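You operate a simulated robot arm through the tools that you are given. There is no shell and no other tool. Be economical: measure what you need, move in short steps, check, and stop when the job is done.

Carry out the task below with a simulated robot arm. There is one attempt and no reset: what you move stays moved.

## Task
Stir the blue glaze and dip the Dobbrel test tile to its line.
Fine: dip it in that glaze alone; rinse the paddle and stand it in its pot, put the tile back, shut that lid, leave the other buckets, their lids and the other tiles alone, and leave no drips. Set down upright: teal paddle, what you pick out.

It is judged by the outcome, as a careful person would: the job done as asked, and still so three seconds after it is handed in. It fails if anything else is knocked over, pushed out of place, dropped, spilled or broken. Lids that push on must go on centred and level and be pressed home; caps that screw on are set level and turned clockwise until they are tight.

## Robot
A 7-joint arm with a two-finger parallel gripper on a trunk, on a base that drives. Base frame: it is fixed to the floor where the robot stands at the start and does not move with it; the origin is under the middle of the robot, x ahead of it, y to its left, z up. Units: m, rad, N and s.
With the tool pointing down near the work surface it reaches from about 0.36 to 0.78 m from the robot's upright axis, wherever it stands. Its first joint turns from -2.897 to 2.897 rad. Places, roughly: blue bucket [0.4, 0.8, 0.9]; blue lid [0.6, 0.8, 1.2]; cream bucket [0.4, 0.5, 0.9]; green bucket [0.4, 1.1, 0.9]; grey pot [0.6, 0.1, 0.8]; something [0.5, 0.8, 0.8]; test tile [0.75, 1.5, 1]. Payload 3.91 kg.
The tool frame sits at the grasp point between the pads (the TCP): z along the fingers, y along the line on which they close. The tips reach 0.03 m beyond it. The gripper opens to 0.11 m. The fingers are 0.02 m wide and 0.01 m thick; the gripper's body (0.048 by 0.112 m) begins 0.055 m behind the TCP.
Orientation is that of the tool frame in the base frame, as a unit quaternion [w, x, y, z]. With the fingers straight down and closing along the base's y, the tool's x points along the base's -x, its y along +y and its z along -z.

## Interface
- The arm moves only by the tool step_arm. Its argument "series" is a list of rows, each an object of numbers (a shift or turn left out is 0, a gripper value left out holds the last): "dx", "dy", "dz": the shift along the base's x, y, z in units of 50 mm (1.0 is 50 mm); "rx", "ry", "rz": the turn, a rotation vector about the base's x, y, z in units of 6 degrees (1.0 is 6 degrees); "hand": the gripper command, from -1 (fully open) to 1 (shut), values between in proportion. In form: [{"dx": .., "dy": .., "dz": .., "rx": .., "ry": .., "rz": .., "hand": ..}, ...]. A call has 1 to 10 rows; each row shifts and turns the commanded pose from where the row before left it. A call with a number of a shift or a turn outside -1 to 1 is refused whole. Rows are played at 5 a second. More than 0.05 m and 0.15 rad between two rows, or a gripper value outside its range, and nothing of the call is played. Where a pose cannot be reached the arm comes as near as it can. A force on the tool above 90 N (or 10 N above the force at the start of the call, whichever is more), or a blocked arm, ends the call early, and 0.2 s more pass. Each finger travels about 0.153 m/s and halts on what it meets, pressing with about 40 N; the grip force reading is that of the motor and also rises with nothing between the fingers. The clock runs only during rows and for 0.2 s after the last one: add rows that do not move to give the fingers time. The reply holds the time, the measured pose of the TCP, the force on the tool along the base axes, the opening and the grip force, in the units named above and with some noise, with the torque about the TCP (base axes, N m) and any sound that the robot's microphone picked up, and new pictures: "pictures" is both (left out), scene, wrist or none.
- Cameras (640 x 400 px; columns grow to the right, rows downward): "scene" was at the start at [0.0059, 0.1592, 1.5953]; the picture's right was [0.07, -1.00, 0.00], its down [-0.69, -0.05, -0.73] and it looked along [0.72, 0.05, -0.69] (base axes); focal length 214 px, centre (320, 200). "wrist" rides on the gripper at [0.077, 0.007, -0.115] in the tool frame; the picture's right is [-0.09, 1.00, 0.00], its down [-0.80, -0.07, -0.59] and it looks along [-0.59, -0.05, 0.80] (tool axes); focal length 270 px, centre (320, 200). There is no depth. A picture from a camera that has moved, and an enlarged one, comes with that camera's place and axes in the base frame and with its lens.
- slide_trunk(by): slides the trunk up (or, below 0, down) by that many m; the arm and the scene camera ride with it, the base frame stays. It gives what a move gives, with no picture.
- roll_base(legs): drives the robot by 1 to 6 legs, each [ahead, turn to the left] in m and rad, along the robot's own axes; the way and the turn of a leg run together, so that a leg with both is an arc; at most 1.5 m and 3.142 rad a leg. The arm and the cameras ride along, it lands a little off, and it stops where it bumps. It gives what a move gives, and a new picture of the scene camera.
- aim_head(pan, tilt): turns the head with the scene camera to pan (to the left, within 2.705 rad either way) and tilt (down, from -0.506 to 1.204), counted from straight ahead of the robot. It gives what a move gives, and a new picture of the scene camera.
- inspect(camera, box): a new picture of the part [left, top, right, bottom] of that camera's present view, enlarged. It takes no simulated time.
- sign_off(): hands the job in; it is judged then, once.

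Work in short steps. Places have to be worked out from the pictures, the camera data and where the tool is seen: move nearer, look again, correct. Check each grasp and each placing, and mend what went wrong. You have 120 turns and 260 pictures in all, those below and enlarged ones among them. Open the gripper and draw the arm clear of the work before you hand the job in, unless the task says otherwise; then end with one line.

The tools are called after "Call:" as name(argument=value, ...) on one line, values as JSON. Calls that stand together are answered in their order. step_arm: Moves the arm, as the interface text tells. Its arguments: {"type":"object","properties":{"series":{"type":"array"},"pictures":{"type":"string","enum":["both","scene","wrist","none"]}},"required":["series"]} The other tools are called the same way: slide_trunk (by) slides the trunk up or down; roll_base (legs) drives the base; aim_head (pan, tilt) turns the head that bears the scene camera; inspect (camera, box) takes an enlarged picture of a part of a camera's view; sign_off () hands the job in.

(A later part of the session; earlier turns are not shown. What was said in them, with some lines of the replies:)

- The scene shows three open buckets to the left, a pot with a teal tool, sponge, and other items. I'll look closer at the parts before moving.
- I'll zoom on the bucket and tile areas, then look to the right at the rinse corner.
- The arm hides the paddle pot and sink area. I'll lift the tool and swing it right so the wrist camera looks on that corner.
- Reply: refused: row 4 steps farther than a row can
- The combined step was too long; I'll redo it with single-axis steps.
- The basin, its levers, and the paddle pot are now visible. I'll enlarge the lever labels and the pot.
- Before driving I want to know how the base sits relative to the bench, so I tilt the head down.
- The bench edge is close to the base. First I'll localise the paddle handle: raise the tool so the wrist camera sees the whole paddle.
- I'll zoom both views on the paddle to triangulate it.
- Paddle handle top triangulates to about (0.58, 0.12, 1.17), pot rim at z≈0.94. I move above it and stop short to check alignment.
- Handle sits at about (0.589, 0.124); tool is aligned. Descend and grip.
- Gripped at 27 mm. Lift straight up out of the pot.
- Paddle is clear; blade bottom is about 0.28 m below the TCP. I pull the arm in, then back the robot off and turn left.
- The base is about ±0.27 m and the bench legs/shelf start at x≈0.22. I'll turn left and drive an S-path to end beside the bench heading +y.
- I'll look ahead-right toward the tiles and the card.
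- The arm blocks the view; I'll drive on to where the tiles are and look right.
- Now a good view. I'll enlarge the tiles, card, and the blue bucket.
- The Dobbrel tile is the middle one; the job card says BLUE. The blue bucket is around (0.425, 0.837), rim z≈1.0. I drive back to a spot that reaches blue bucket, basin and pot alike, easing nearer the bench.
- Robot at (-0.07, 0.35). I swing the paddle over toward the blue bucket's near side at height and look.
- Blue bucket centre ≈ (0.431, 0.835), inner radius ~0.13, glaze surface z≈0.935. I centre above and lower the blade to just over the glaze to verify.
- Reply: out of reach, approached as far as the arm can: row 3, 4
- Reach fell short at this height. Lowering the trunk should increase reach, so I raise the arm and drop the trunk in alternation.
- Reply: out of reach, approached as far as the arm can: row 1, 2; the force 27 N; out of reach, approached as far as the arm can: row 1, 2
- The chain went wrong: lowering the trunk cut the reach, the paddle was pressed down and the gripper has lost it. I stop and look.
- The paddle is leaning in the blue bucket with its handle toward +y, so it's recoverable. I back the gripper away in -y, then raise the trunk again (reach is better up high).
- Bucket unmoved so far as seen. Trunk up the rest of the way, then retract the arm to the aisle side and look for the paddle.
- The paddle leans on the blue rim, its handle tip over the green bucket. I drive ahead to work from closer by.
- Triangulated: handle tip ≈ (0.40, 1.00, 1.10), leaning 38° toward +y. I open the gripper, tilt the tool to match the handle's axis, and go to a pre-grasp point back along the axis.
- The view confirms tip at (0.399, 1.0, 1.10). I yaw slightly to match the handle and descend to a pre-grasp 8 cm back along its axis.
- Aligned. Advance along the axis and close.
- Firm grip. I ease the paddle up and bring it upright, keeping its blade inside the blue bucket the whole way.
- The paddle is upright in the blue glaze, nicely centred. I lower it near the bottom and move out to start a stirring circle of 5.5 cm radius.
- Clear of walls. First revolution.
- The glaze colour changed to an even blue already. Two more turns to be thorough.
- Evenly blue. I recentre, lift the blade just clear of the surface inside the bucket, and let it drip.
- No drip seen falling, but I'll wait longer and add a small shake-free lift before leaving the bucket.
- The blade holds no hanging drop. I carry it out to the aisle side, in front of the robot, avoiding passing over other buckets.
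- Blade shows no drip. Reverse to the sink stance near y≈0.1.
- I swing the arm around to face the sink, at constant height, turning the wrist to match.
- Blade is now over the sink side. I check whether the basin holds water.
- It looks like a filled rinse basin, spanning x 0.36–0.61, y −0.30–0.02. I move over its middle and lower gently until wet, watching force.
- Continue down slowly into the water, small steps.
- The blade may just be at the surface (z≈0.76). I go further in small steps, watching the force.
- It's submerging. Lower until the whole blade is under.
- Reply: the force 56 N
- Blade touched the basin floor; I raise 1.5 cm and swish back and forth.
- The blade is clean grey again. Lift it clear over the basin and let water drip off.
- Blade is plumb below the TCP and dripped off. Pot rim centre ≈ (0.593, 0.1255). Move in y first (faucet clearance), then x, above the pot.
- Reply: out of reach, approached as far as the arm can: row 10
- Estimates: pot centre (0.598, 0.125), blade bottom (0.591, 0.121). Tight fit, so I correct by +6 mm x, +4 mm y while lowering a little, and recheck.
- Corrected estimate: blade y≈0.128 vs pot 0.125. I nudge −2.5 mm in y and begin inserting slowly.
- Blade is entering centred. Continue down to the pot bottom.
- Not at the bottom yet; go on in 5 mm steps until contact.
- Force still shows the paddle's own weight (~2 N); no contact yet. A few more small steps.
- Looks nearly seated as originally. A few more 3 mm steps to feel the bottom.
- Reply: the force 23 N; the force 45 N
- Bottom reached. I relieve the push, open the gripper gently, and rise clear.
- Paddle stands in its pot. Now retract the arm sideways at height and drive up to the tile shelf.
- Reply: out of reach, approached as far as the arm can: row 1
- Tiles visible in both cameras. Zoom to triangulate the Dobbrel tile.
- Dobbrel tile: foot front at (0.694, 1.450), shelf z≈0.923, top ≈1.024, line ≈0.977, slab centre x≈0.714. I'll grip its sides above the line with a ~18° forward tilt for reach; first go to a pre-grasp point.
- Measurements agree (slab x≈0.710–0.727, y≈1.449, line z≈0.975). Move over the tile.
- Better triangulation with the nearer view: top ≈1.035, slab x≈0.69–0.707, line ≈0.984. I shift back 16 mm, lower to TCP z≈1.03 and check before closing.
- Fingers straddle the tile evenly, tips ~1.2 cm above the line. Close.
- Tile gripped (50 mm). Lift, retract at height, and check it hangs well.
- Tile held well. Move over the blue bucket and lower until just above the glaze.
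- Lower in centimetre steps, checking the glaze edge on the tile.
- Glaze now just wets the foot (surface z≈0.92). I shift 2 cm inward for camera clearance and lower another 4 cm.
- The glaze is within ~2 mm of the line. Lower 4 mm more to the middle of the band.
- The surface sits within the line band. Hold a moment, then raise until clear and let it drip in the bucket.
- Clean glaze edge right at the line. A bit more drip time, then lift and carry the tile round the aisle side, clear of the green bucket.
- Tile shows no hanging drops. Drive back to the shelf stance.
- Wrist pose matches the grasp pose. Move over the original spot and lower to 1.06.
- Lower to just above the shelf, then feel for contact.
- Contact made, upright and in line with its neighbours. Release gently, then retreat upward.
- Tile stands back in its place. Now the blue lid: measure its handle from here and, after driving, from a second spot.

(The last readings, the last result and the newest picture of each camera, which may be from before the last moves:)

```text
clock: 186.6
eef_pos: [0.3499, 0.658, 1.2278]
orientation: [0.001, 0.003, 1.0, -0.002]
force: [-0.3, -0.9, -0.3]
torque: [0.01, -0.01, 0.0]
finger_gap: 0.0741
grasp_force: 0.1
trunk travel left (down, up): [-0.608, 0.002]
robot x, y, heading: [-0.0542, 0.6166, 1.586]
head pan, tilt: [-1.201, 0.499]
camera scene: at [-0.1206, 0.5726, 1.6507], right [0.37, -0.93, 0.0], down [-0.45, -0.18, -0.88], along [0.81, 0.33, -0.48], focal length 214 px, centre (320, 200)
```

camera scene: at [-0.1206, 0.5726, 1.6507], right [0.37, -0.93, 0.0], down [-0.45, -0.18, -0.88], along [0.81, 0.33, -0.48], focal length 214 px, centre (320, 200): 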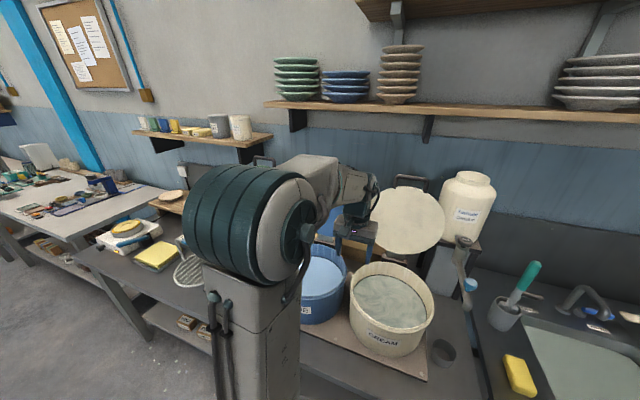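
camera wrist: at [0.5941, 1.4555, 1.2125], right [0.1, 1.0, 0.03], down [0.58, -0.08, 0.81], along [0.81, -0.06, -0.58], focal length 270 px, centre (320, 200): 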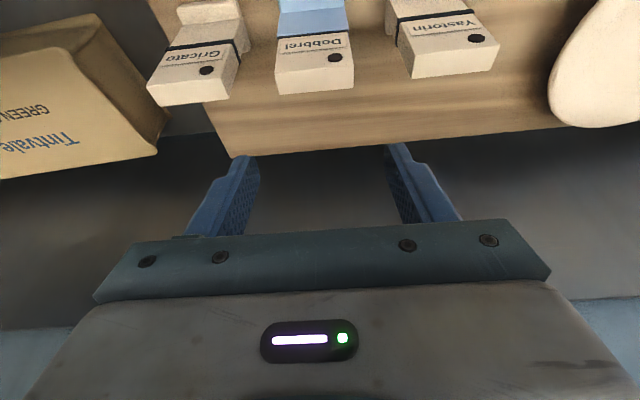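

Triangulation: the blue lid stands vertical (edge x≈0.605, z 1.04–1.335), hinge at ≈(0.605, 1.03), handle bar along y at ≈(0.637, 0.833, 1.36). I'll drive abreast of it and turn the wrist so the fingers close along x.

Call:
roll_base(legs=[[0.2, 0]])

Call:
step_arm(series=[{"rz": 1, "dz": 0.5}, {"rz": 1, "dz": 0.5}, {"rz": 1, "dz": 0.5}, {"rz": 1, "dz": 0.5}, {"rz": 1, "dz": 0.5}, {"rz": 1, "dz": 0.5}, {"rz": 1, "dz": 0.5}, {"rz": 1, "dz": 0.3}, {"rz": 1}, {"rz": 1}], pictures="none")

Call:
step_arm(series=[{"rz": 1}, {"rz": 1}, {"rz": 1}, {"rz": 1}, {"rz": 1}, {"ry": -1}, {"ry": -1}, {"ry": -1}, {"ry": -1}], pictures="wrist")

```text
clock: 188.2
eef_pos: [0.3465, 0.8579, 1.228]
orientation: [0.001, 0.003, 1.0, -0.002]
force: [-0.2, 1.5, -0.3]
torque: [-0.02, -0.01, -0.02]
finger_gap: 0.0743
grasp_force: 0.0
trunk travel left (down, up): [-0.608, 0.002]
robot x, y, heading: [-0.06, 0.8158, 1.583]
head pan, tilt: [-1.201, 0.499]
camera scene: at [-0.1231, 0.7733, 1.6508], right [0.37, -0.93, 0.0], down [-0.44, -0.18, -0.88], along [0.81, 0.33, -0.48], focal length 214 px, centre (320, 200)
```

scene: 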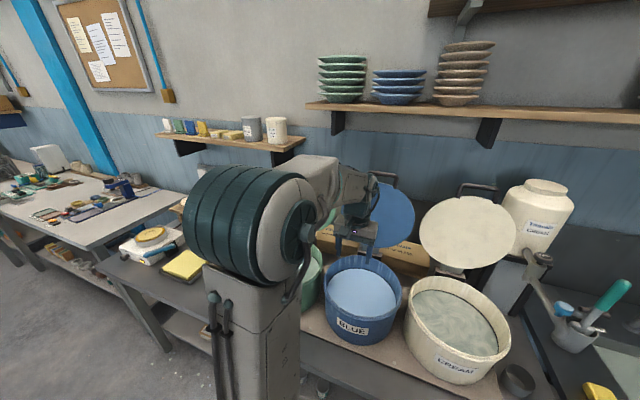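

```text
clock: 190.4
eef_pos: [0.3469, 0.8569, 1.4203]
orientation: [0.001, -0.498, 0.867, -0.001]
force: [-0.3, 0.0, -0.6]
torque: [0.03, 0.0, -0.02]
finger_gap: 0.0743
grasp_force: 0.0
trunk travel left (down, up): [-0.608, 0.002]
robot x, y, heading: [-0.059, 0.8134, 1.584]
head pan, tilt: [-1.201, 0.499]
```

```text
clock: 192.4
eef_pos: [0.3475, 0.8556, 1.4199]
orientation: [0.149, -0.69, 0.693, -0.148]
force: [-0.1, 0.1, 0.1]
torque: [0.0, 0.02, 0.02]
finger_gap: 0.0743
grasp_force: 0.0
trunk travel left (down, up): [-0.608, 0.002]
robot x, y, heading: [-0.0594, 0.8174, 1.582]
head pan, tilt: [-1.201, 0.499]
camera wrist: at [0.2933, 0.7792, 1.5199], right [-0.91, 0.09, -0.41], down [-0.18, 0.8, 0.57], along [0.38, 0.59, -0.71], focal length 270 px, centre (320, 200)
```

wrist: 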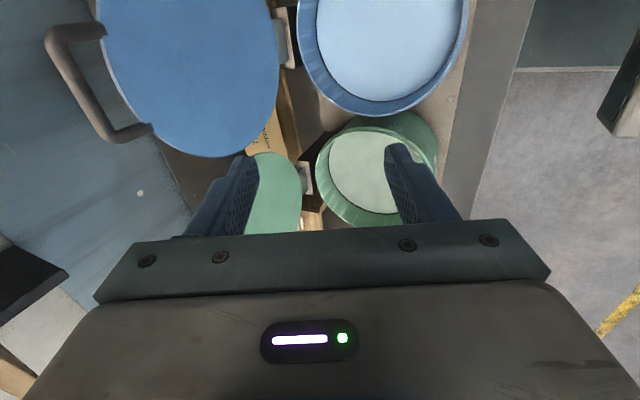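

The handle is where computed (bar between its two legs). I narrow the fingers to a 3 cm cage and move to a pre-grasp point back along the tool axis.

Call:
step_arm(series=[{"dx": 0.96, "dy": -0.09, "dz": 0.13, "hand": 0.42}, {"dx": 0.96, "dy": -0.09, "dz": 0.13}, {"dx": 0.96, "dy": -0.09, "dz": 0.13}, {"dx": 0.96, "dy": -0.09, "dz": 0.13}, {"dx": 0.96, "dy": -0.09, "dz": 0.13}, {}], pictures="wrist")

Call:
inspect(camera="scene", box=[320, 100, 480, 280])

```text
clock: 193.8
eef_pos: [0.5781, 0.836, 1.4498]
orientation: [0.15, -0.69, 0.693, -0.146]
force: [-1.2, 0.3, 0.4]
torque: [-0.02, -0.03, 0.02]
finger_gap: 0.0317
grasp_force: 0.0
out of reach, approached as far as the arm can: row 5
trunk travel left (down, up): [-0.608, 0.002]
robot x, y, heading: [-0.0584, 0.8158, 1.581]
head pan, tilt: [-1.201, 0.499]
camera wrist: at [0.5259, 0.7594, 1.5508], right [-0.91, 0.09, -0.41], down [-0.18, 0.8, 0.57], along [0.38, 0.59, -0.71], focal length 270 px, centre (320, 200)
```

wrist: 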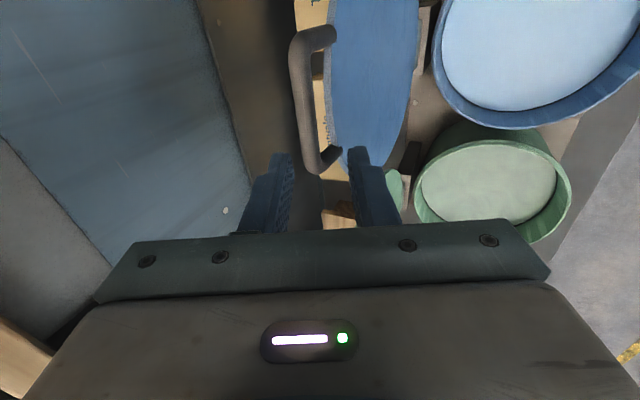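

```text
2.22 times, centred on (400, 190) of scene
camera zoom: at [-0.1258, 0.7727, 1.6507], right [0.37, -0.93, 0.0], down [-0.44, -0.18, -0.88], along [0.82, 0.33, -0.48], focal length 477 px, centre (142, 222)
```

zoom: 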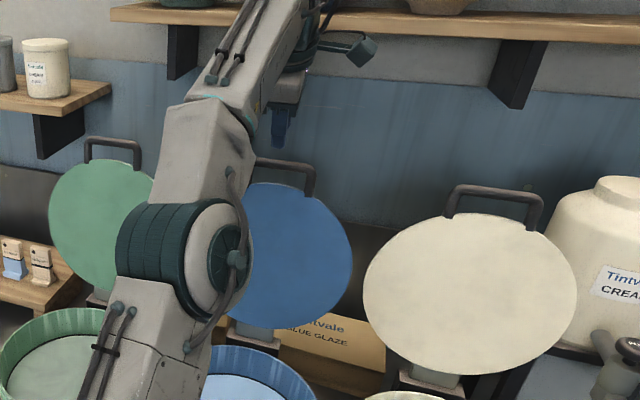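

Bar is at (0.633, 0.822, 1.36). I line up the cage, then check before sliding over the bar.

Call:
step_arm(series=[{"dx": 0.3, "dz": -0.3, "dy": -0.2}, {"dx": 0.28, "dz": -0.3}, {}], pictures="wrist")

```text
clock: 194.6
eef_pos: [0.6099, 0.8227, 1.4156]
orientation: [0.148, -0.69, 0.694, -0.146]
force: [-0.7, 0.7, -0.6]
torque: [0.04, 0.0, 0.02]
finger_gap: 0.0318
grasp_force: 0.1
out of reach, approached as far as the arm can: row 2
trunk travel left (down, up): [-0.608, 0.002]
robot x, y, heading: [-0.0615, 0.8141, 1.581]
head pan, tilt: [-1.201, 0.499]
camera wrist: at [0.556, 0.7451, 1.5169], right [-0.91, 0.09, -0.41], down [-0.18, 0.8, 0.57], along [0.38, 0.59, -0.71], focal length 270 px, centre (320, 200)
```

wrist: 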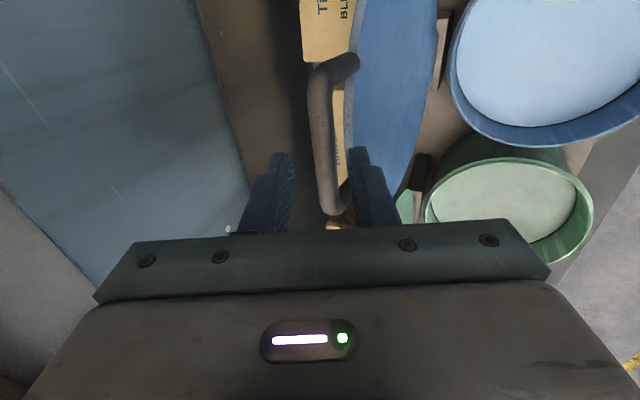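

The bar is centred between the fingers, but the lid edge is close to the front finger, so I stop ~1 cm short of full depth, then close on the bar.

Call:
step_arm(series=[{"dx": 0.17, "dz": -0.45}, {"dx": 0.17, "dz": -0.45}, {"hand": 0.6}, {"hand": 1}, {"hand": 1}], pictures="wrist")

```text
clock: 195.8
eef_pos: [0.6348, 0.8232, 1.3752]
orientation: [0.147, -0.691, 0.693, -0.144]
force: [-1.0, -0.3, -5.9]
torque: [0.18, 0.03, 0.27]
finger_gap: 0.0153
grasp_force: 45.0
out of reach, approached as far as the arm can: row 1, 2
trunk travel left (down, up): [-0.608, 0.002]
robot x, y, heading: [-0.059, 0.8176, 1.587]
head pan, tilt: [-1.201, 0.499]
camera wrist: at [0.582, 0.7446, 1.4758], right [-0.91, 0.09, -0.4], down [-0.17, 0.8, 0.58], along [0.37, 0.59, -0.71], focal length 270 px, centre (320, 200)
```

wrist: 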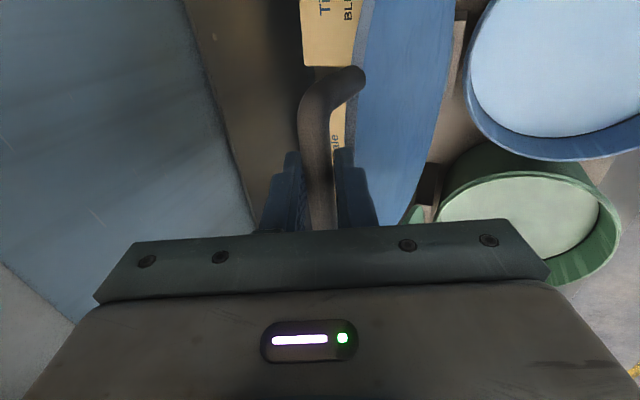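

The bar is gripped (15 mm). I swing the lid along its arc about the hinge, starting with the first 20°, watching force.

Call:
step_arm(series=[{"dx": -0.585, "dz": 0.01, "ry": 0.33}, {"dx": -0.585, "dz": 0.01, "ry": 0.33}, {"dx": -0.58, "dz": -0.07, "ry": 0.33}, {"dx": -0.58, "dz": -0.1, "ry": 0.33}], pictures="wrist")

```text
clock: 196.8
eef_pos: [0.5766, 0.8153, 1.4107]
orientation: [0.1, -0.698, 0.702, -0.1]
force: [-0.1, -0.2, -0.9]
torque: [0.05, 0.01, 0.02]
finger_gap: 0.0
grasp_force: 37.6
out of reach, approached as far as the arm can: row 1, 2, 3, 4
trunk travel left (down, up): [-0.608, 0.002]
robot x, y, heading: [-0.0584, 0.8184, 1.575]
head pan, tilt: [-1.201, 0.499]
camera wrist: at [0.5375, 0.7384, 1.5188], right [-0.96, 0.09, -0.28], down [-0.09, 0.8, 0.59], along [0.28, 0.59, -0.76], focal length 270 px, centre (320, 200)
```

wrist: 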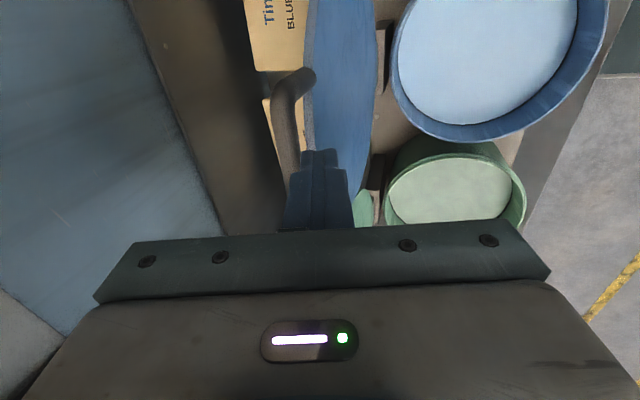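

The tool ran out of reach as I un-pitched it and slipped off; the lid stays up. I'll retreat, pitch to 45° (perpendicular to the handle loop, much better reach), and regrip.

Call:
step_arm(series=[{"dx": -0.8, "dz": 0.3}, {"dx": -0.5, "hand": 0.4, "ry": -1}, {"ry": -1}, {"ry": -1}, {"ry": -1}, {"ry": -0.9}, {}], pictures="wrist")

Call:
inspect(camera="scene", box=[320, 100, 480, 280])

```text
clock: 198.4
eef_pos: [0.6147, 0.8043, 1.5204]
orientation: [0.275, -0.651, 0.653, -0.272]
force: [0.1, 0.4, -0.7]
torque: [0.02, 0.05, 0.0]
finger_gap: 0.0332
grasp_force: 0.1
out of reach, approached as far as the arm can: row 1, 2, 3, 4, 5, 6
trunk travel left (down, up): [-0.608, 0.002]
robot x, y, heading: [-0.0595, 0.8163, 1.581]
head pan, tilt: [-1.201, 0.499]
camera wrist: at [0.528, 0.7268, 1.5954], right [-0.7, 0.09, -0.71], down [-0.37, 0.8, 0.47], along [0.61, 0.59, -0.52], focal length 270 px, centre (320, 200)
```

wrist: 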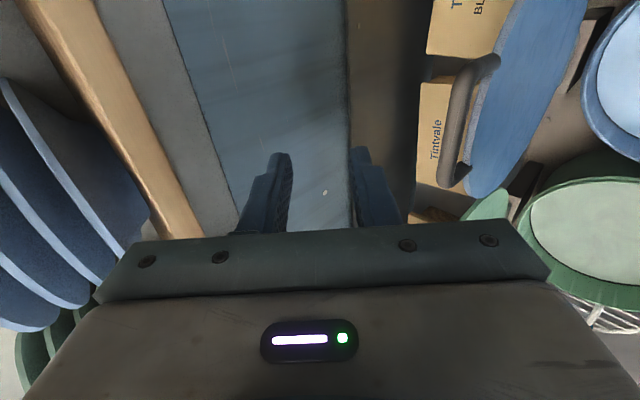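

```text
2.22 times, centred on (400, 190) of scene
camera zoom: at [-0.1229, 0.7721, 1.6508], right [0.37, -0.93, 0.0], down [-0.44, -0.18, -0.88], along [0.81, 0.33, -0.48], focal length 477 px, centre (142, 222)
```

zoom: 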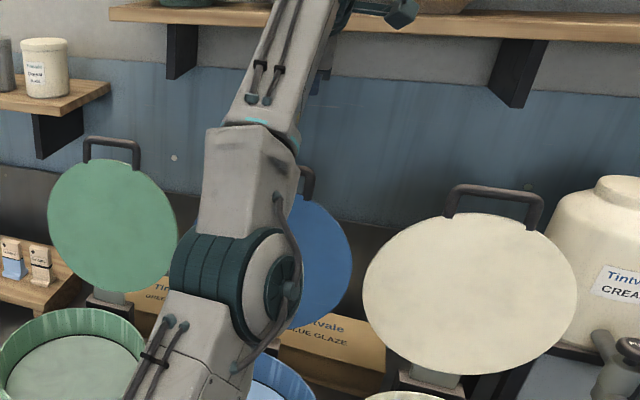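

The arm ended stretched high, near the dish shelf. I bring it back and down carefully.

Call:
step_arm(series=[{"dx": -0.6, "dz": -0.5}, {"dx": -0.6, "dz": -0.5}], pictures="none")

```text
clock: 199.0
eef_pos: [0.6133, 0.8005, 1.5221]
orientation: [0.276, -0.65, 0.654, -0.272]
force: [1.3, -1.1, -0.9]
torque: [0.02, 0.01, -0.03]
finger_gap: 0.033
grasp_force: 0.1
out of reach, approached as far as the arm can: row 1, 2
trunk travel left (down, up): [-0.608, 0.002]
robot x, y, heading: [-0.0583, 0.8161, 1.584]
head pan, tilt: [-1.201, 0.499]
```

It doesn't budge — likely a joint limit at this pitch. I back out the pitch first.

Call:
step_arm(series=[{"ry": 1}, {"ry": 1}, {"ry": 1}, {"ry": 1, "dx": -0.5}, {"dx": -0.5}], pictures="wrist")

```text
clock: 200.2
eef_pos: [0.5117, 0.8391, 1.4913]
orientation: [0.134, -0.694, 0.695, -0.133]
force: [-0.3, -0.3, -0.2]
torque: [0.01, -0.01, -0.03]
finger_gap: 0.0333
grasp_force: 0.1
out of reach, approached as far as the arm can: row 1, 2, 3
trunk travel left (down, up): [-0.608, 0.002]
robot x, y, heading: [-0.0576, 0.8182, 1.587]
head pan, tilt: [-1.201, 0.499]
camera wrist: at [0.4623, 0.7625, 1.5947], right [-0.92, 0.09, -0.37], down [-0.15, 0.8, 0.58], along [0.35, 0.59, -0.73], focal length 270 px, centre (320, 200)
```

wrist: 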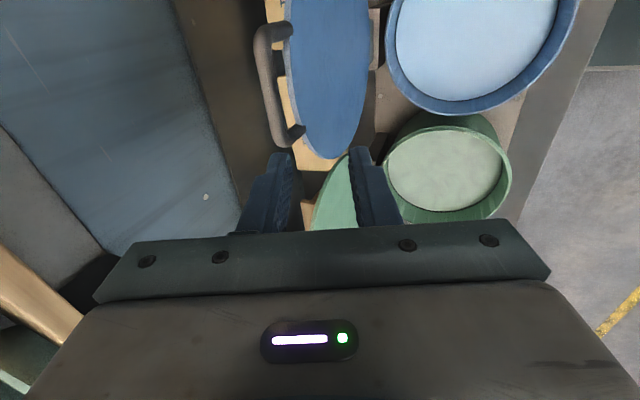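

Recovered. The earlier grip was fine—only un-pitching broke it. The lid's bar is now at ≈(0.611, 0.826, 1.365), tilted slightly forward. Approach again at the same 22° pitch.

Call:
step_arm(series=[{"dx": 0.7, "dy": -0.13, "dz": -0.6}, {"dx": 0.7, "dy": -0.13, "dz": -0.6}, {}], pictures="wrist")

```text
clock: 201.0
eef_pos: [0.5856, 0.8243, 1.4295]
orientation: [0.135, -0.693, 0.696, -0.132]
force: [0.1, 0.6, 0.6]
torque: [0.02, -0.05, 0.0]
finger_gap: 0.0329
grasp_force: 0.0
trunk travel left (down, up): [-0.608, 0.002]
robot x, y, heading: [-0.0583, 0.8155, 1.584]
head pan, tilt: [-1.201, 0.499]
camera wrist: at [0.536, 0.7477, 1.5334], right [-0.92, 0.09, -0.37], down [-0.15, 0.8, 0.58], along [0.35, 0.59, -0.73], focal length 270 px, centre (320, 200)
```

wrist: 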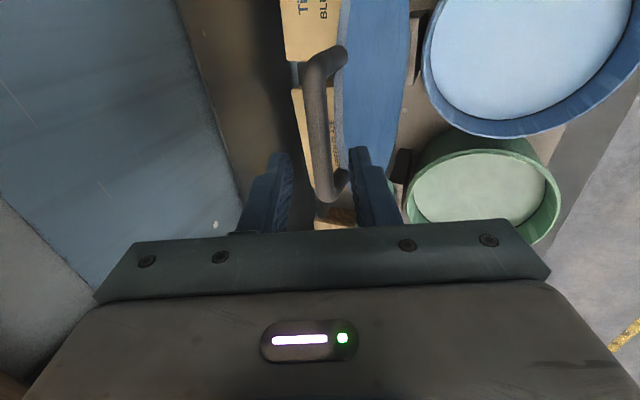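

Bar is centred. Advance along the axis and close.

Call:
step_arm(series=[{"dx": 0.23, "dz": -0.57}, {"dx": 0.23, "dz": -0.57}, {"hand": 0.6}, {"hand": 1}, {"hand": 1}], pictures="wrist")

```text
clock: 202.2
eef_pos: [0.6093, 0.8226, 1.3709]
orientation: [0.133, -0.693, 0.696, -0.132]
force: [-0.7, -0.5, -1.7]
torque: [-0.33, 0.04, 0.15]
finger_gap: 0.0155
grasp_force: 45.1
trunk travel left (down, up): [-0.608, 0.002]
robot x, y, heading: [-0.0559, 0.8164, 1.581]
head pan, tilt: [-1.201, 0.499]
camera wrist: at [0.5597, 0.7477, 1.4751], right [-0.93, 0.09, -0.37], down [-0.15, 0.8, 0.58], along [0.35, 0.59, -0.73], focal length 270 px, centre (320, 200)
```

wrist: 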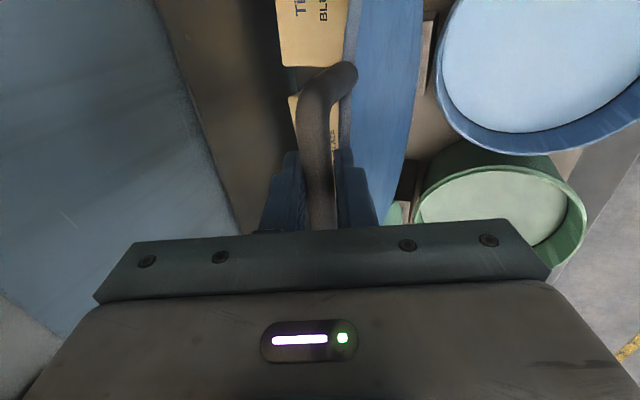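

Good grip within reach. Swing the first 20°, keeping pitch constant.

Call:
step_arm(series=[{"dx": -0.58, "dz": -0.02}, {"dx": -0.58, "dz": -0.06}, {"dx": -0.565, "dz": -0.12}, {"dx": -0.56, "dz": -0.16}], pictures="wrist")

```text
clock: 203.2
eef_pos: [0.4912, 0.8237, 1.3544]
orientation: [0.134, -0.692, 0.697, -0.132]
force: [-5.3, -4.8, 10.0]
torque: [-0.67, 0.15, 0.53]
finger_gap: 0.016
grasp_force: 44.8
trunk travel left (down, up): [-0.608, 0.002]
robot x, y, heading: [-0.0599, 0.8171, 1.587]
head pan, tilt: [-1.201, 0.499]
camera wrist: at [0.4418, 0.7471, 1.4574], right [-0.93, 0.09, -0.37], down [-0.15, 0.8, 0.58], along [0.35, 0.59, -0.73], focal length 270 px, centre (320, 200)
```

wrist: 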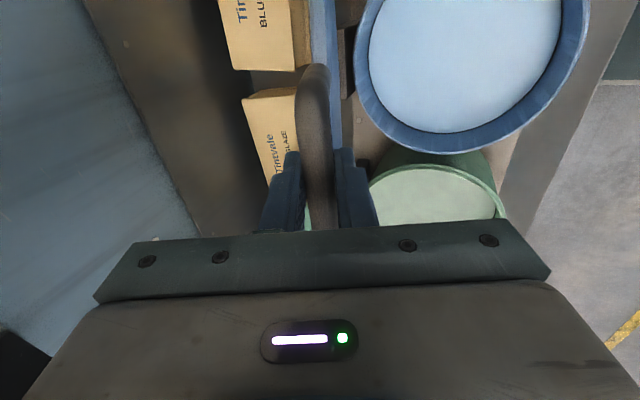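

The lid swings along. Force is small; continue the next 20°, slightly higher arc, beginning to un-pitch.

Call:
step_arm(series=[{"dx": -0.53, "dz": -0.18, "ry": 0.4}, {"dx": -0.53, "dz": -0.22, "ry": 0.4}, {"dx": -0.48, "dz": -0.28, "ry": 0.4}, {"dx": -0.48, "dz": -0.32, "ry": 0.4}], pictures="wrist")

```text
clock: 204.2
eef_pos: [0.3917, 0.8238, 1.3041]
orientation: [0.074, -0.701, 0.706, -0.073]
force: [2.6, -9.2, -5.1]
torque: [-0.49, -0.12, 0.78]
finger_gap: 0.0158
grasp_force: 44.7
trunk travel left (down, up): [-0.608, 0.002]
robot x, y, heading: [-0.0587, 0.8159, 1.582]
head pan, tilt: [-1.201, 0.499]
camera wrist: at [0.3604, 0.7465, 1.4127], right [-0.97, 0.09, -0.2], down [-0.05, 0.8, 0.6], along [0.22, 0.59, -0.77], focal length 270 px, centre (320, 200)
```

wrist: 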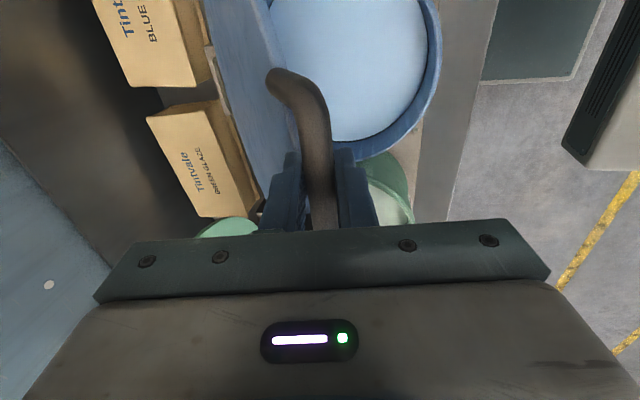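

Half closed and controlled. Next 20°.

Call:
step_arm(series=[{"dx": -0.43, "dz": -0.38, "ry": 0.4}, {"dx": -0.4, "dz": -0.42, "ry": 0.4}, {"dx": -0.35, "dz": -0.45, "ry": 0.4}, {"dx": -0.33, "dz": -0.48, "ry": 0.4}], pictures="wrist")

```text
clock: 205.2
eef_pos: [0.3157, 0.8238, 1.2182]
orientation: [0.016, -0.705, 0.709, -0.014]
force: [-1.1, -9.9, 1.9]
torque: [-0.16, -0.15, 0.88]
finger_gap: 0.0158
grasp_force: 44.5
trunk travel left (down, up): [-0.608, 0.002]
robot x, y, heading: [-0.0576, 0.8175, 1.579]
head pan, tilt: [-1.201, 0.499]
camera wrist: at [0.3037, 0.7467, 1.3313], right [-0.99, 0.09, -0.04], down [0.05, 0.8, 0.6], along [0.09, 0.59, -0.8], focal length 270 px, centre (320, 200)
```

wrist: 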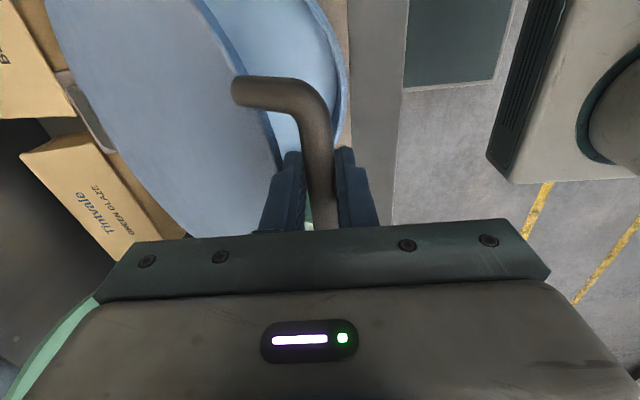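

Last part: continue down; I let the pitch go slightly past vertical to stay in near reach.

Call:
step_arm(series=[{"dx": -0.27, "dz": -0.51, "ry": 0.5}, {"dx": -0.24, "dz": -0.53, "ry": 0.5}, {"dx": -0.18, "dz": -0.55, "ry": 0.5}, {"dx": -0.14, "dz": -0.56, "ry": 0.5}], pictures="wrist")

```text
clock: 206.2
eef_pos: [0.2719, 0.8234, 1.1095]
orientation: [-0.058, -0.703, 0.706, 0.06]
force: [-13.8, -2.7, 0.3]
torque: [-0.74, 0.19, 1.05]
finger_gap: 0.0159
grasp_force: 45.0
trunk travel left (down, up): [-0.608, 0.002]
robot x, y, heading: [-0.0567, 0.8163, 1.583]
head pan, tilt: [-1.201, 0.499]
camera wrist: at [0.2848, 0.7466, 1.2225], right [-0.98, 0.09, 0.17], down [0.17, 0.8, 0.58], along [-0.08, 0.59, -0.8], focal length 270 px, centre (320, 200)
```

wrist: 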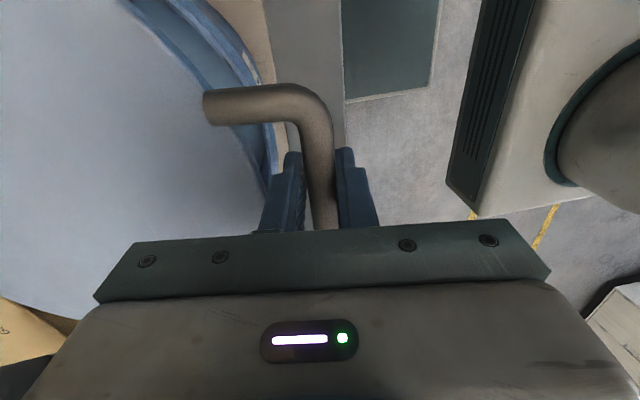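

Almost shut. Small downward steps until the lid meets the rim.

Call:
step_arm(series=[{"dx": -0.08, "dz": -0.3}, {"dx": -0.03, "dz": -0.3}, {"dz": -0.2}], pictures="wrist")

Call:
inspect(camera="scene", box=[280, 180, 460, 370])

```text
clock: 207.0
eef_pos: [0.2654, 0.8234, 1.0689]
orientation: [-0.058, -0.702, 0.707, 0.06]
force: [-26.8, -7.8, 2.1]
torque: [-0.78, 0.03, 1.05]
finger_gap: 0.0155
grasp_force: 45.1
trunk travel left (down, up): [-0.608, 0.002]
robot x, y, heading: [-0.0568, 0.815, 1.583]
head pan, tilt: [-1.201, 0.499]
camera wrist: at [0.2781, 0.7466, 1.1831], right [-0.98, 0.09, 0.17], down [0.17, 0.8, 0.58], along [-0.08, 0.59, -0.8], focal length 270 px, centre (320, 200)
```

wrist: 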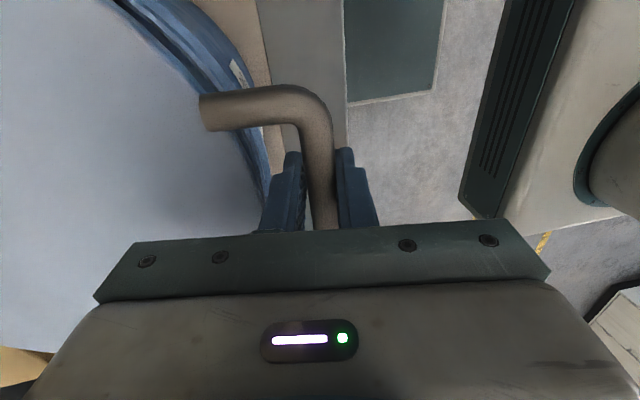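

```text
2.11 times, centred on (370, 275) of scene
camera zoom: at [-0.1282, 0.771, 1.6506], right [0.37, -0.93, 0.0], down [-0.44, -0.18, -0.88], along [0.82, 0.33, -0.48], focal length 452 px, centre (215, 42)
```

zoom: 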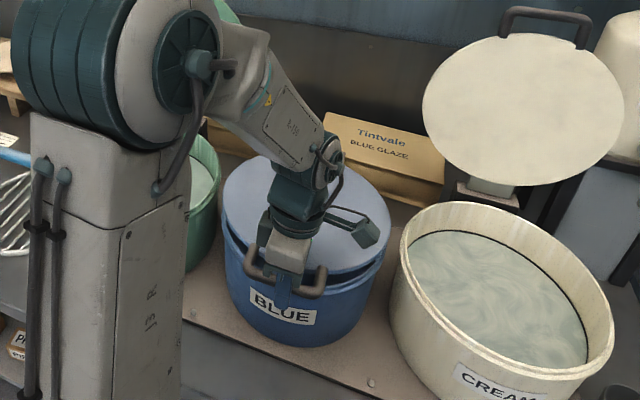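

The front still gaps a couple of centimetres, and the rear finger is probably brushing the lid edge. I ease 6 mm outward and 1 cm lower.

Call:
step_arm(series=[{"dx": -0.12}, {"dz": -0.12}, {"dz": -0.1}], pictures="none")

Call:
inspect(camera="scene", box=[320, 230, 420, 340])

```text
clock: 207.8
eef_pos: [0.2658, 0.8249, 1.0579]
orientation: [-0.057, -0.702, 0.707, 0.059]
force: [8.3, -11.5, -0.2]
torque: [-0.62, -0.15, 1.04]
finger_gap: 0.0159
grasp_force: 45.2
trunk travel left (down, up): [-0.608, 0.002]
robot x, y, heading: [-0.0612, 0.8153, 1.58]
head pan, tilt: [-1.201, 0.499]
```

```text
3.64 times, centred on (370, 285) of scene
camera zoom: at [-0.122, 0.7702, 1.6508], right [0.37, -0.93, 0.0], down [-0.45, -0.18, -0.88], along [0.81, 0.33, -0.48], focal length 780 px, centre (138, -109)
```

zoom: 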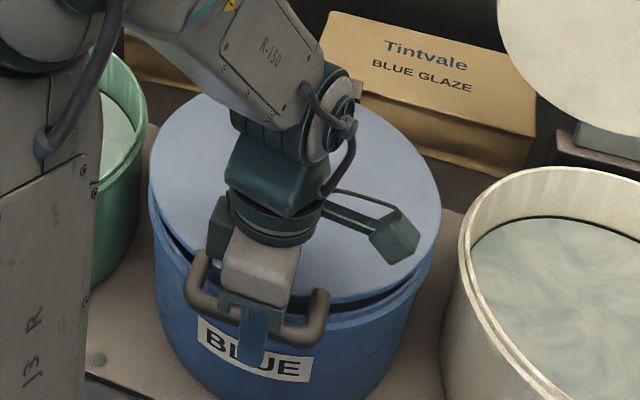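

Force relieved; gap ~1.5 cm left. Continue down in 5 mm steps until it presses home.

Call:
step_arm(series=[{"dz": -0.1}, {"dz": -0.1}, {"dz": -0.1}], pictures="none")

Call:
inspect(camera="scene", box=[320, 230, 420, 340])

```text
clock: 208.6
eef_pos: [0.2645, 0.8244, 1.0423]
orientation: [-0.058, -0.703, 0.706, 0.061]
force: [5.9, -11.7, -1.0]
torque: [-0.14, -0.05, 0.92]
finger_gap: 0.0159
grasp_force: 45.0
trunk travel left (down, up): [-0.608, 0.002]
robot x, y, heading: [-0.057, 0.8177, 1.584]
head pan, tilt: [-1.201, 0.499]
```

```text
3.64 times, centred on (370, 285) of scene
camera zoom: at [-0.122, 0.7702, 1.6508], right [0.37, -0.93, 0.0], down [-0.45, -0.18, -0.88], along [0.81, 0.33, -0.48], focal length 780 px, centre (138, -109)
```

zoom: 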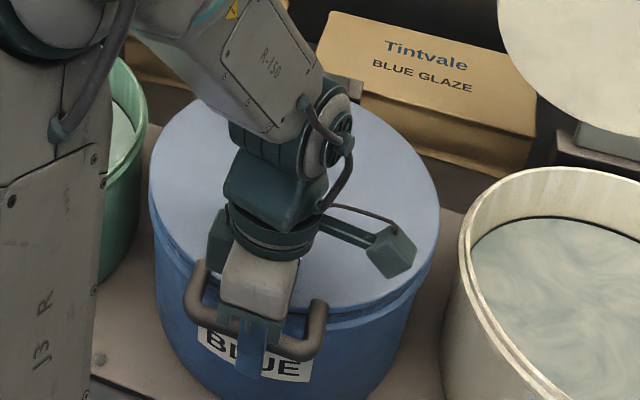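

Nearly flush. A few more small steps to feel it seat.

Call:
step_arm(series=[{"dz": -0.08}, {"dz": -0.06}], pictures="none")

Call:
step_arm(series=[{"dz": -0.06}, {"dz": -0.06}], pictures="none")

Call:
inspect(camera="scene", box=[320, 230, 420, 340])

```text
clock: 209.2
eef_pos: [0.2649, 0.8235, 1.0367]
orientation: [-0.059, -0.703, 0.706, 0.061]
force: [5.4, -11.0, -0.8]
torque: [-0.36, -0.11, 1.0]
finger_gap: 0.0158
grasp_force: 45.0
trunk travel left (down, up): [-0.608, 0.002]
robot x, y, heading: [-0.0583, 0.813, 1.586]
head pan, tilt: [-1.201, 0.499]
```

```text
clock: 209.8
eef_pos: [0.2643, 0.823, 1.0328]
orientation: [-0.058, -0.703, 0.706, 0.058]
force: [5.5, -11.5, 18.4]
torque: [-0.22, -0.1, 0.99]
finger_gap: 0.0159
grasp_force: 44.8
trunk travel left (down, up): [-0.608, 0.002]
robot x, y, heading: [-0.0608, 0.8132, 1.58]
head pan, tilt: [-1.201, 0.499]
```

```text
3.64 times, centred on (370, 285) of scene
camera zoom: at [-0.1235, 0.7702, 1.6512], right [0.37, -0.93, 0.0], down [-0.44, -0.18, -0.88], along [0.81, 0.33, -0.48], focal length 780 px, centre (138, -109)
```

zoom: 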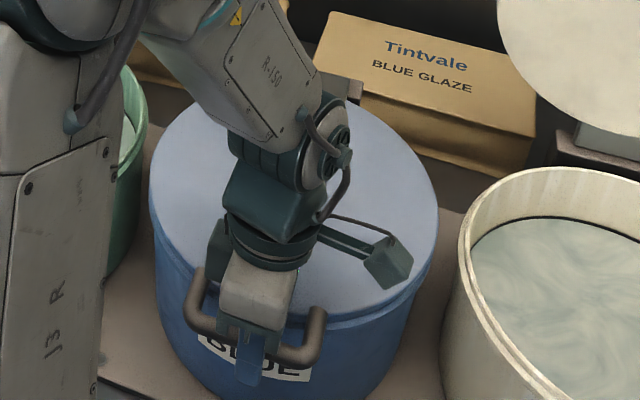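

It's seated (18 N up). Press a touch more to ~40 N, then release.

Call:
step_arm(series=[{"dz": -0.05}, {"dz": -0.04}], pictures="none")

Call:
step_arm(series=[{"dz": 0.1}, {"hand": 0.6}, {"hand": 0.5}, {"dz": 0.5}, {"dz": 0.6}, {"dz": 0.8}, {"dz": 0.8}, {"dz": 0.8}], pictures="wrist")

Call:
inspect(camera="scene", box=[300, 210, 430, 350])

```text
clock: 210.4
eef_pos: [0.2631, 0.8255, 1.0274]
orientation: [-0.057, -0.703, 0.707, 0.059]
force: [7.0, -6.7, 34.3]
torque: [0.19, 0.01, 0.93]
finger_gap: 0.0159
grasp_force: 45.0
trunk travel left (down, up): [-0.608, 0.002]
robot x, y, heading: [-0.0575, 0.8148, 1.584]
head pan, tilt: [-1.201, 0.499]
```

```text
clock: 212.2
eef_pos: [0.2622, 0.8251, 1.2073]
orientation: [-0.06, -0.702, 0.707, 0.06]
force: [-0.8, 0.6, 0.6]
torque: [0.02, -0.01, 0.0]
finger_gap: 0.0276
grasp_force: 0.1
trunk travel left (down, up): [-0.608, 0.002]
robot x, y, heading: [-0.0553, 0.8166, 1.583]
head pan, tilt: [-1.201, 0.499]
camera wrist: at [0.2753, 0.7487, 1.3208], right [-0.98, 0.09, 0.17], down [0.17, 0.8, 0.58], along [-0.08, 0.59, -0.8], focal length 270 px, centre (320, 200)
```

wrist: 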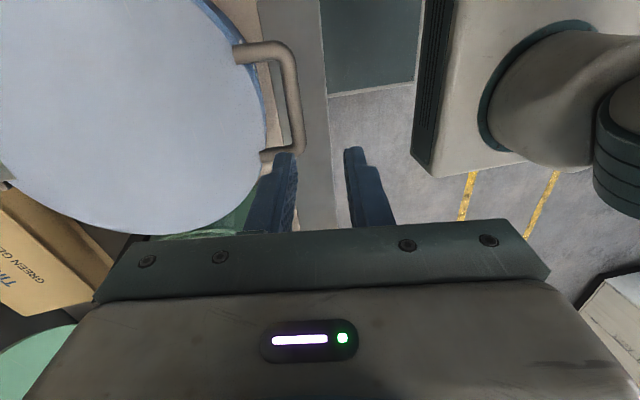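

```text
2.86 times, centred on (365, 280) of scene
camera zoom: at [-0.1237, 0.772, 1.6507], right [0.37, -0.93, 0.0], down [-0.44, -0.18, -0.88], along [0.81, 0.33, -0.48], focal length 613 px, centre (191, -29)
```

zoom: 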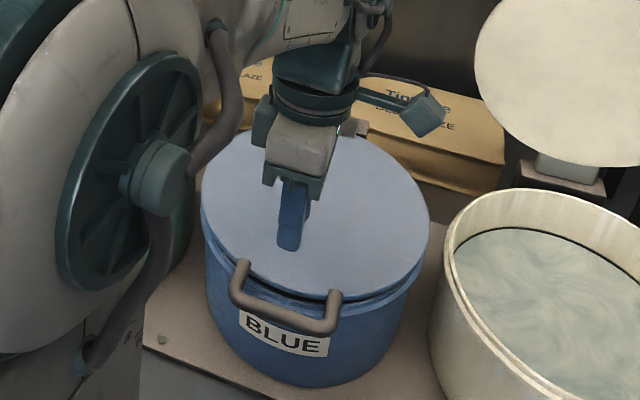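

There's still a slim gap at the front (my relief lift raised it before releasing). I'll press it home from above with closed fingertips near the front of the lid.

Call:
step_arm(series=[{"dx": 0.75, "ry": -0.8, "hand": 1, "dy": 0.1}, {"dx": 0.7, "ry": -0.8, "dy": 0.1}, {"dz": -0.9}, {"dz": -0.7}, {"dz": -0.3}], pictures="none")

Call:
inspect(camera="scene", box=[300, 210, 430, 350])

```text
clock: 213.4
eef_pos: [0.3367, 0.8349, 1.1108]
orientation: [0.001, -0.705, 0.709, 0.0]
force: [0.7, -0.4, 0.5]
torque: [0.01, 0.01, 0.0]
finger_gap: 0.0003
grasp_force: 37.7
trunk travel left (down, up): [-0.608, 0.002]
robot x, y, heading: [-0.0593, 0.8167, 1.576]
head pan, tilt: [-1.201, 0.499]
```

```text
2.86 times, centred on (365, 280) of scene
camera zoom: at [-0.1229, 0.7722, 1.6508], right [0.37, -0.93, 0.0], down [-0.44, -0.18, -0.88], along [0.81, 0.33, -0.48], focal length 613 px, centre (191, -29)
```

zoom: 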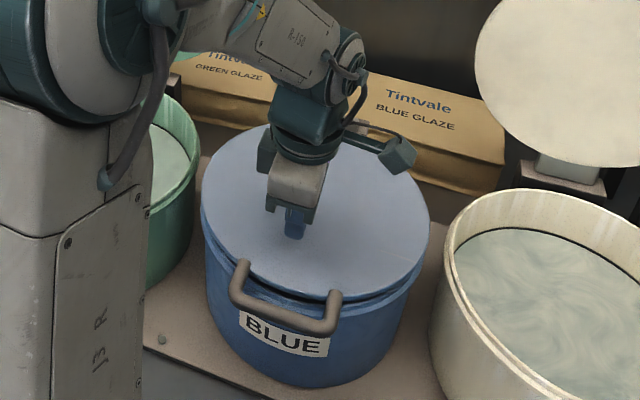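

Lower onto the lid and press in small steps.

Call:
step_arm(series=[{"dz": -0.3}, {"dz": -0.2}, {"dz": -0.2}, {"dz": -0.2}, {"dz": -0.1}, {"dz": -0.1}], pictures="none")

Call:
inspect(camera="scene", box=[300, 210, 430, 350])

```text
clock: 214.8
eef_pos: [0.3364, 0.8332, 1.0626]
orientation: [0.008, -0.706, 0.708, -0.006]
force: [0.5, 0.4, 90.9]
torque: [-0.21, 0.16, -0.07]
finger_gap: 0.0
grasp_force: 38.2
trunk travel left (down, up): [-0.608, 0.002]
robot x, y, heading: [-0.0607, 0.8139, 1.58]
head pan, tilt: [-1.201, 0.499]
```

```text
2.86 times, centred on (365, 280) of scene
camera zoom: at [-0.1296, 0.772, 1.6523], right [0.37, -0.93, 0.0], down [-0.44, -0.18, -0.88], along [0.82, 0.33, -0.48], focal length 613 px, centre (191, -29)
```

zoom: 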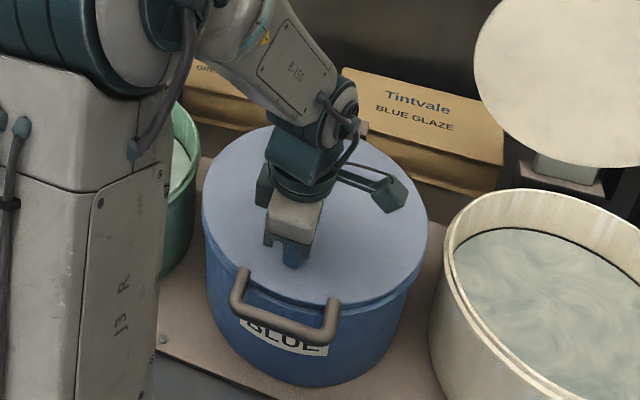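

Pressed home with 90 N and flush all round. I lift off, retract and check that it stays shut.

Call:
step_arm(series=[{"dz": 0.4}, {"dz": 0.8}, {"dz": 0.9}, {"dz": 0.9}, {"dz": 0.9, "hand": -0.5}, {"hand": -1, "dy": 0.9}, {"dx": -0.5, "dy": 0.8}, {"dx": -0.7, "dy": 0.7}, {"dx": -0.8, "dy": 0.5}, {"dx": -0.8, "dy": 0.5}], pictures="none")

Call:
aim_head(pan=-1.4, tilt=0.75)

Call:
inspect(camera="scene", box=[240, 80, 440, 300])

```text
clock: 217.0
eef_pos: [0.1934, 1.0064, 1.2502]
orientation: [0.002, -0.705, 0.709, 0.0]
force: [-0.5, 0.3, -0.2]
torque: [-0.01, -0.01, -0.01]
finger_gap: 0.11
grasp_force: 0.2
trunk travel left (down, up): [-0.608, 0.002]
robot x, y, heading: [-0.0599, 0.8115, 1.586]
head pan, tilt: [-1.201, 0.499]
```

```text
clock: 217.8
eef_pos: [0.1952, 1.006, 1.2499]
orientation: [0.0, -0.705, 0.709, 0.0]
force: [0.0, -0.2, -0.4]
torque: [0.01, -0.02, 0.0]
finger_gap: 0.1099
grasp_force: 0.0
trunk travel left (down, up): [-0.608, 0.002]
robot x, y, heading: [-0.0566, 0.8161, 1.579]
head pan, tilt: [-1.4, 0.75]
camera scene: at [-0.1262, 0.7534, 1.6289], right [0.18, -0.98, 0.0], down [-0.67, -0.12, -0.73], along [0.72, 0.13, -0.68], focal length 214 px, centre (320, 200)
```

scene: 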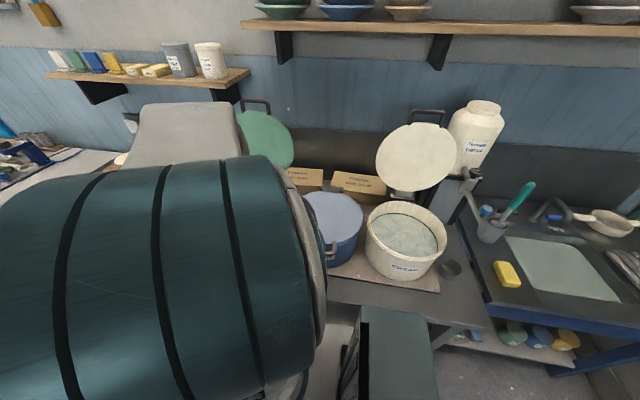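

```text
1.82 times, centred on (340, 190) of scene
camera zoom: at [-0.1262, 0.7534, 1.6289], right [0.18, -0.98, 0.0], down [-0.67, -0.12, -0.73], along [0.72, 0.13, -0.68], focal length 390 px, centre (284, 218)
```

zoom: 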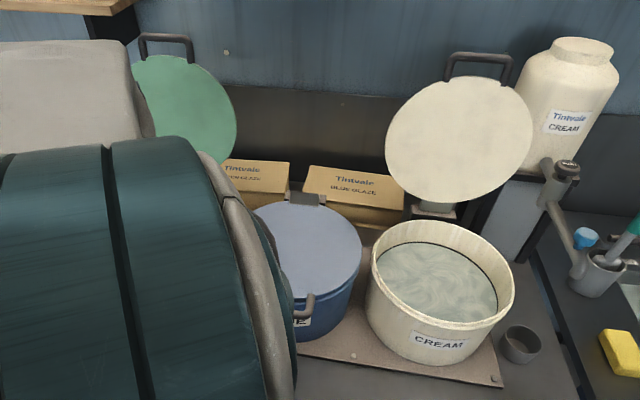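

Lid is shut and flush. A last overview from further along to check for drips and that everything else is in place.

Call:
roll_base(legs=[[0.35, 0]])

Call:
aim_head(pan=-1.75, tilt=0.85)

Call:
inspect(camera="scene", box=[220, 100, 480, 330])

Call:
inspect(camera="scene", box=[440, 120, 640, 330])

```text
clock: 220.0
eef_pos: [0.1921, 1.3574, 1.2503]
orientation: [0.001, -0.703, 0.711, 0.0]
force: [-0.2, 0.4, -0.6]
torque: [-0.01, -0.02, 0.0]
finger_gap: 0.1102
grasp_force: 0.1
trunk travel left (down, up): [-0.608, 0.002]
robot x, y, heading: [-0.0646, 1.1661, 1.578]
head pan, tilt: [-1.4, 0.75]
camera scene: at [-0.1296, 1.1067, 1.6289], right [0.18, -0.98, 0.0], down [-0.67, -0.12, -0.73], along [0.72, 0.13, -0.68], focal length 214 px, centre (320, 200)
```

scene: 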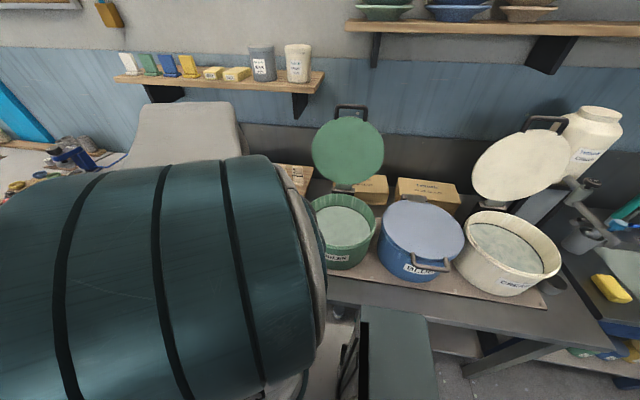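

```text
clock: 220.9
eef_pos: [0.1937, 1.3565, 1.2515]
orientation: [0.001, -0.703, 0.711, 0.001]
force: [0.3, -0.5, -0.3]
torque: [0.0, 0.06, -0.03]
finger_gap: 0.1098
grasp_force: 0.1
trunk travel left (down, up): [-0.608, 0.002]
robot x, y, heading: [-0.0612, 1.1661, 1.577]
head pan, tilt: [-1.751, 0.85]
camera scene: at [-0.1341, 1.0778, 1.6208], right [-0.17, -0.99, 0.0], down [-0.74, 0.13, -0.66], along [0.65, -0.11, -0.75], focal length 214 px, centre (320, 200)
```

scene: 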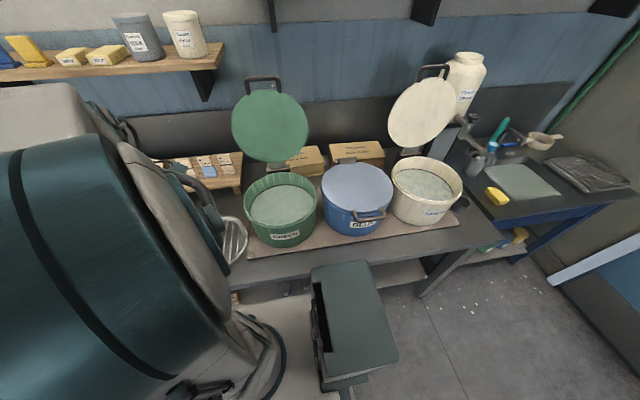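

```text
1.74 times, centred on (350, 215) of scene
camera zoom: at [-0.1341, 1.0778, 1.6208], right [-0.17, -0.99, 0.0], down [-0.74, 0.13, -0.66], along [0.65, -0.11, -0.75], focal length 373 px, centre (268, 174)
```

zoom: 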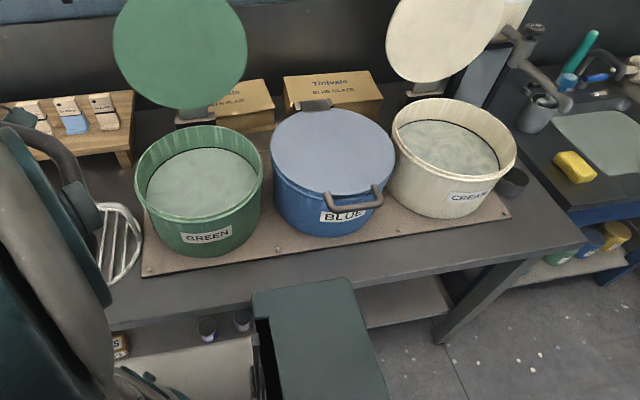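

```text
1.90 times, centred on (540, 225) of scene
camera zoom: at [-0.1341, 1.0778, 1.6208], right [-0.17, -0.99, 0.0], down [-0.74, 0.13, -0.66], along [0.65, -0.11, -0.75], focal length 408 px, centre (-99, 152)
```

zoom: 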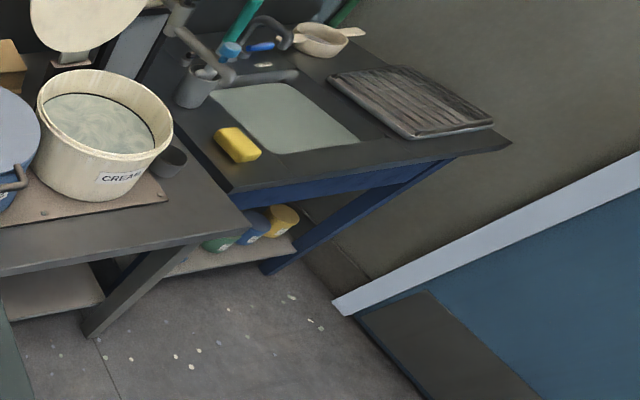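

No blue drips are visible; the white floor specks were there at the start. The buckets, other lids, tiles and paddle are all in place, and the gripper is open with the arm clear. Handing in.

Call:
sign_off()

```text
The job is handed in.
```

I stirred the blue glaze and dipped the Dobbrel tile to its line, then put the tile back on its shelf, stood the rinsed paddle in its pot and pressed the blue lid shut. Partway through I dropped the paddle in the blue bucket, its handle leaning over the green bucket's rim, but I picked it up again. I saw no drips or anything else moved in the final check.
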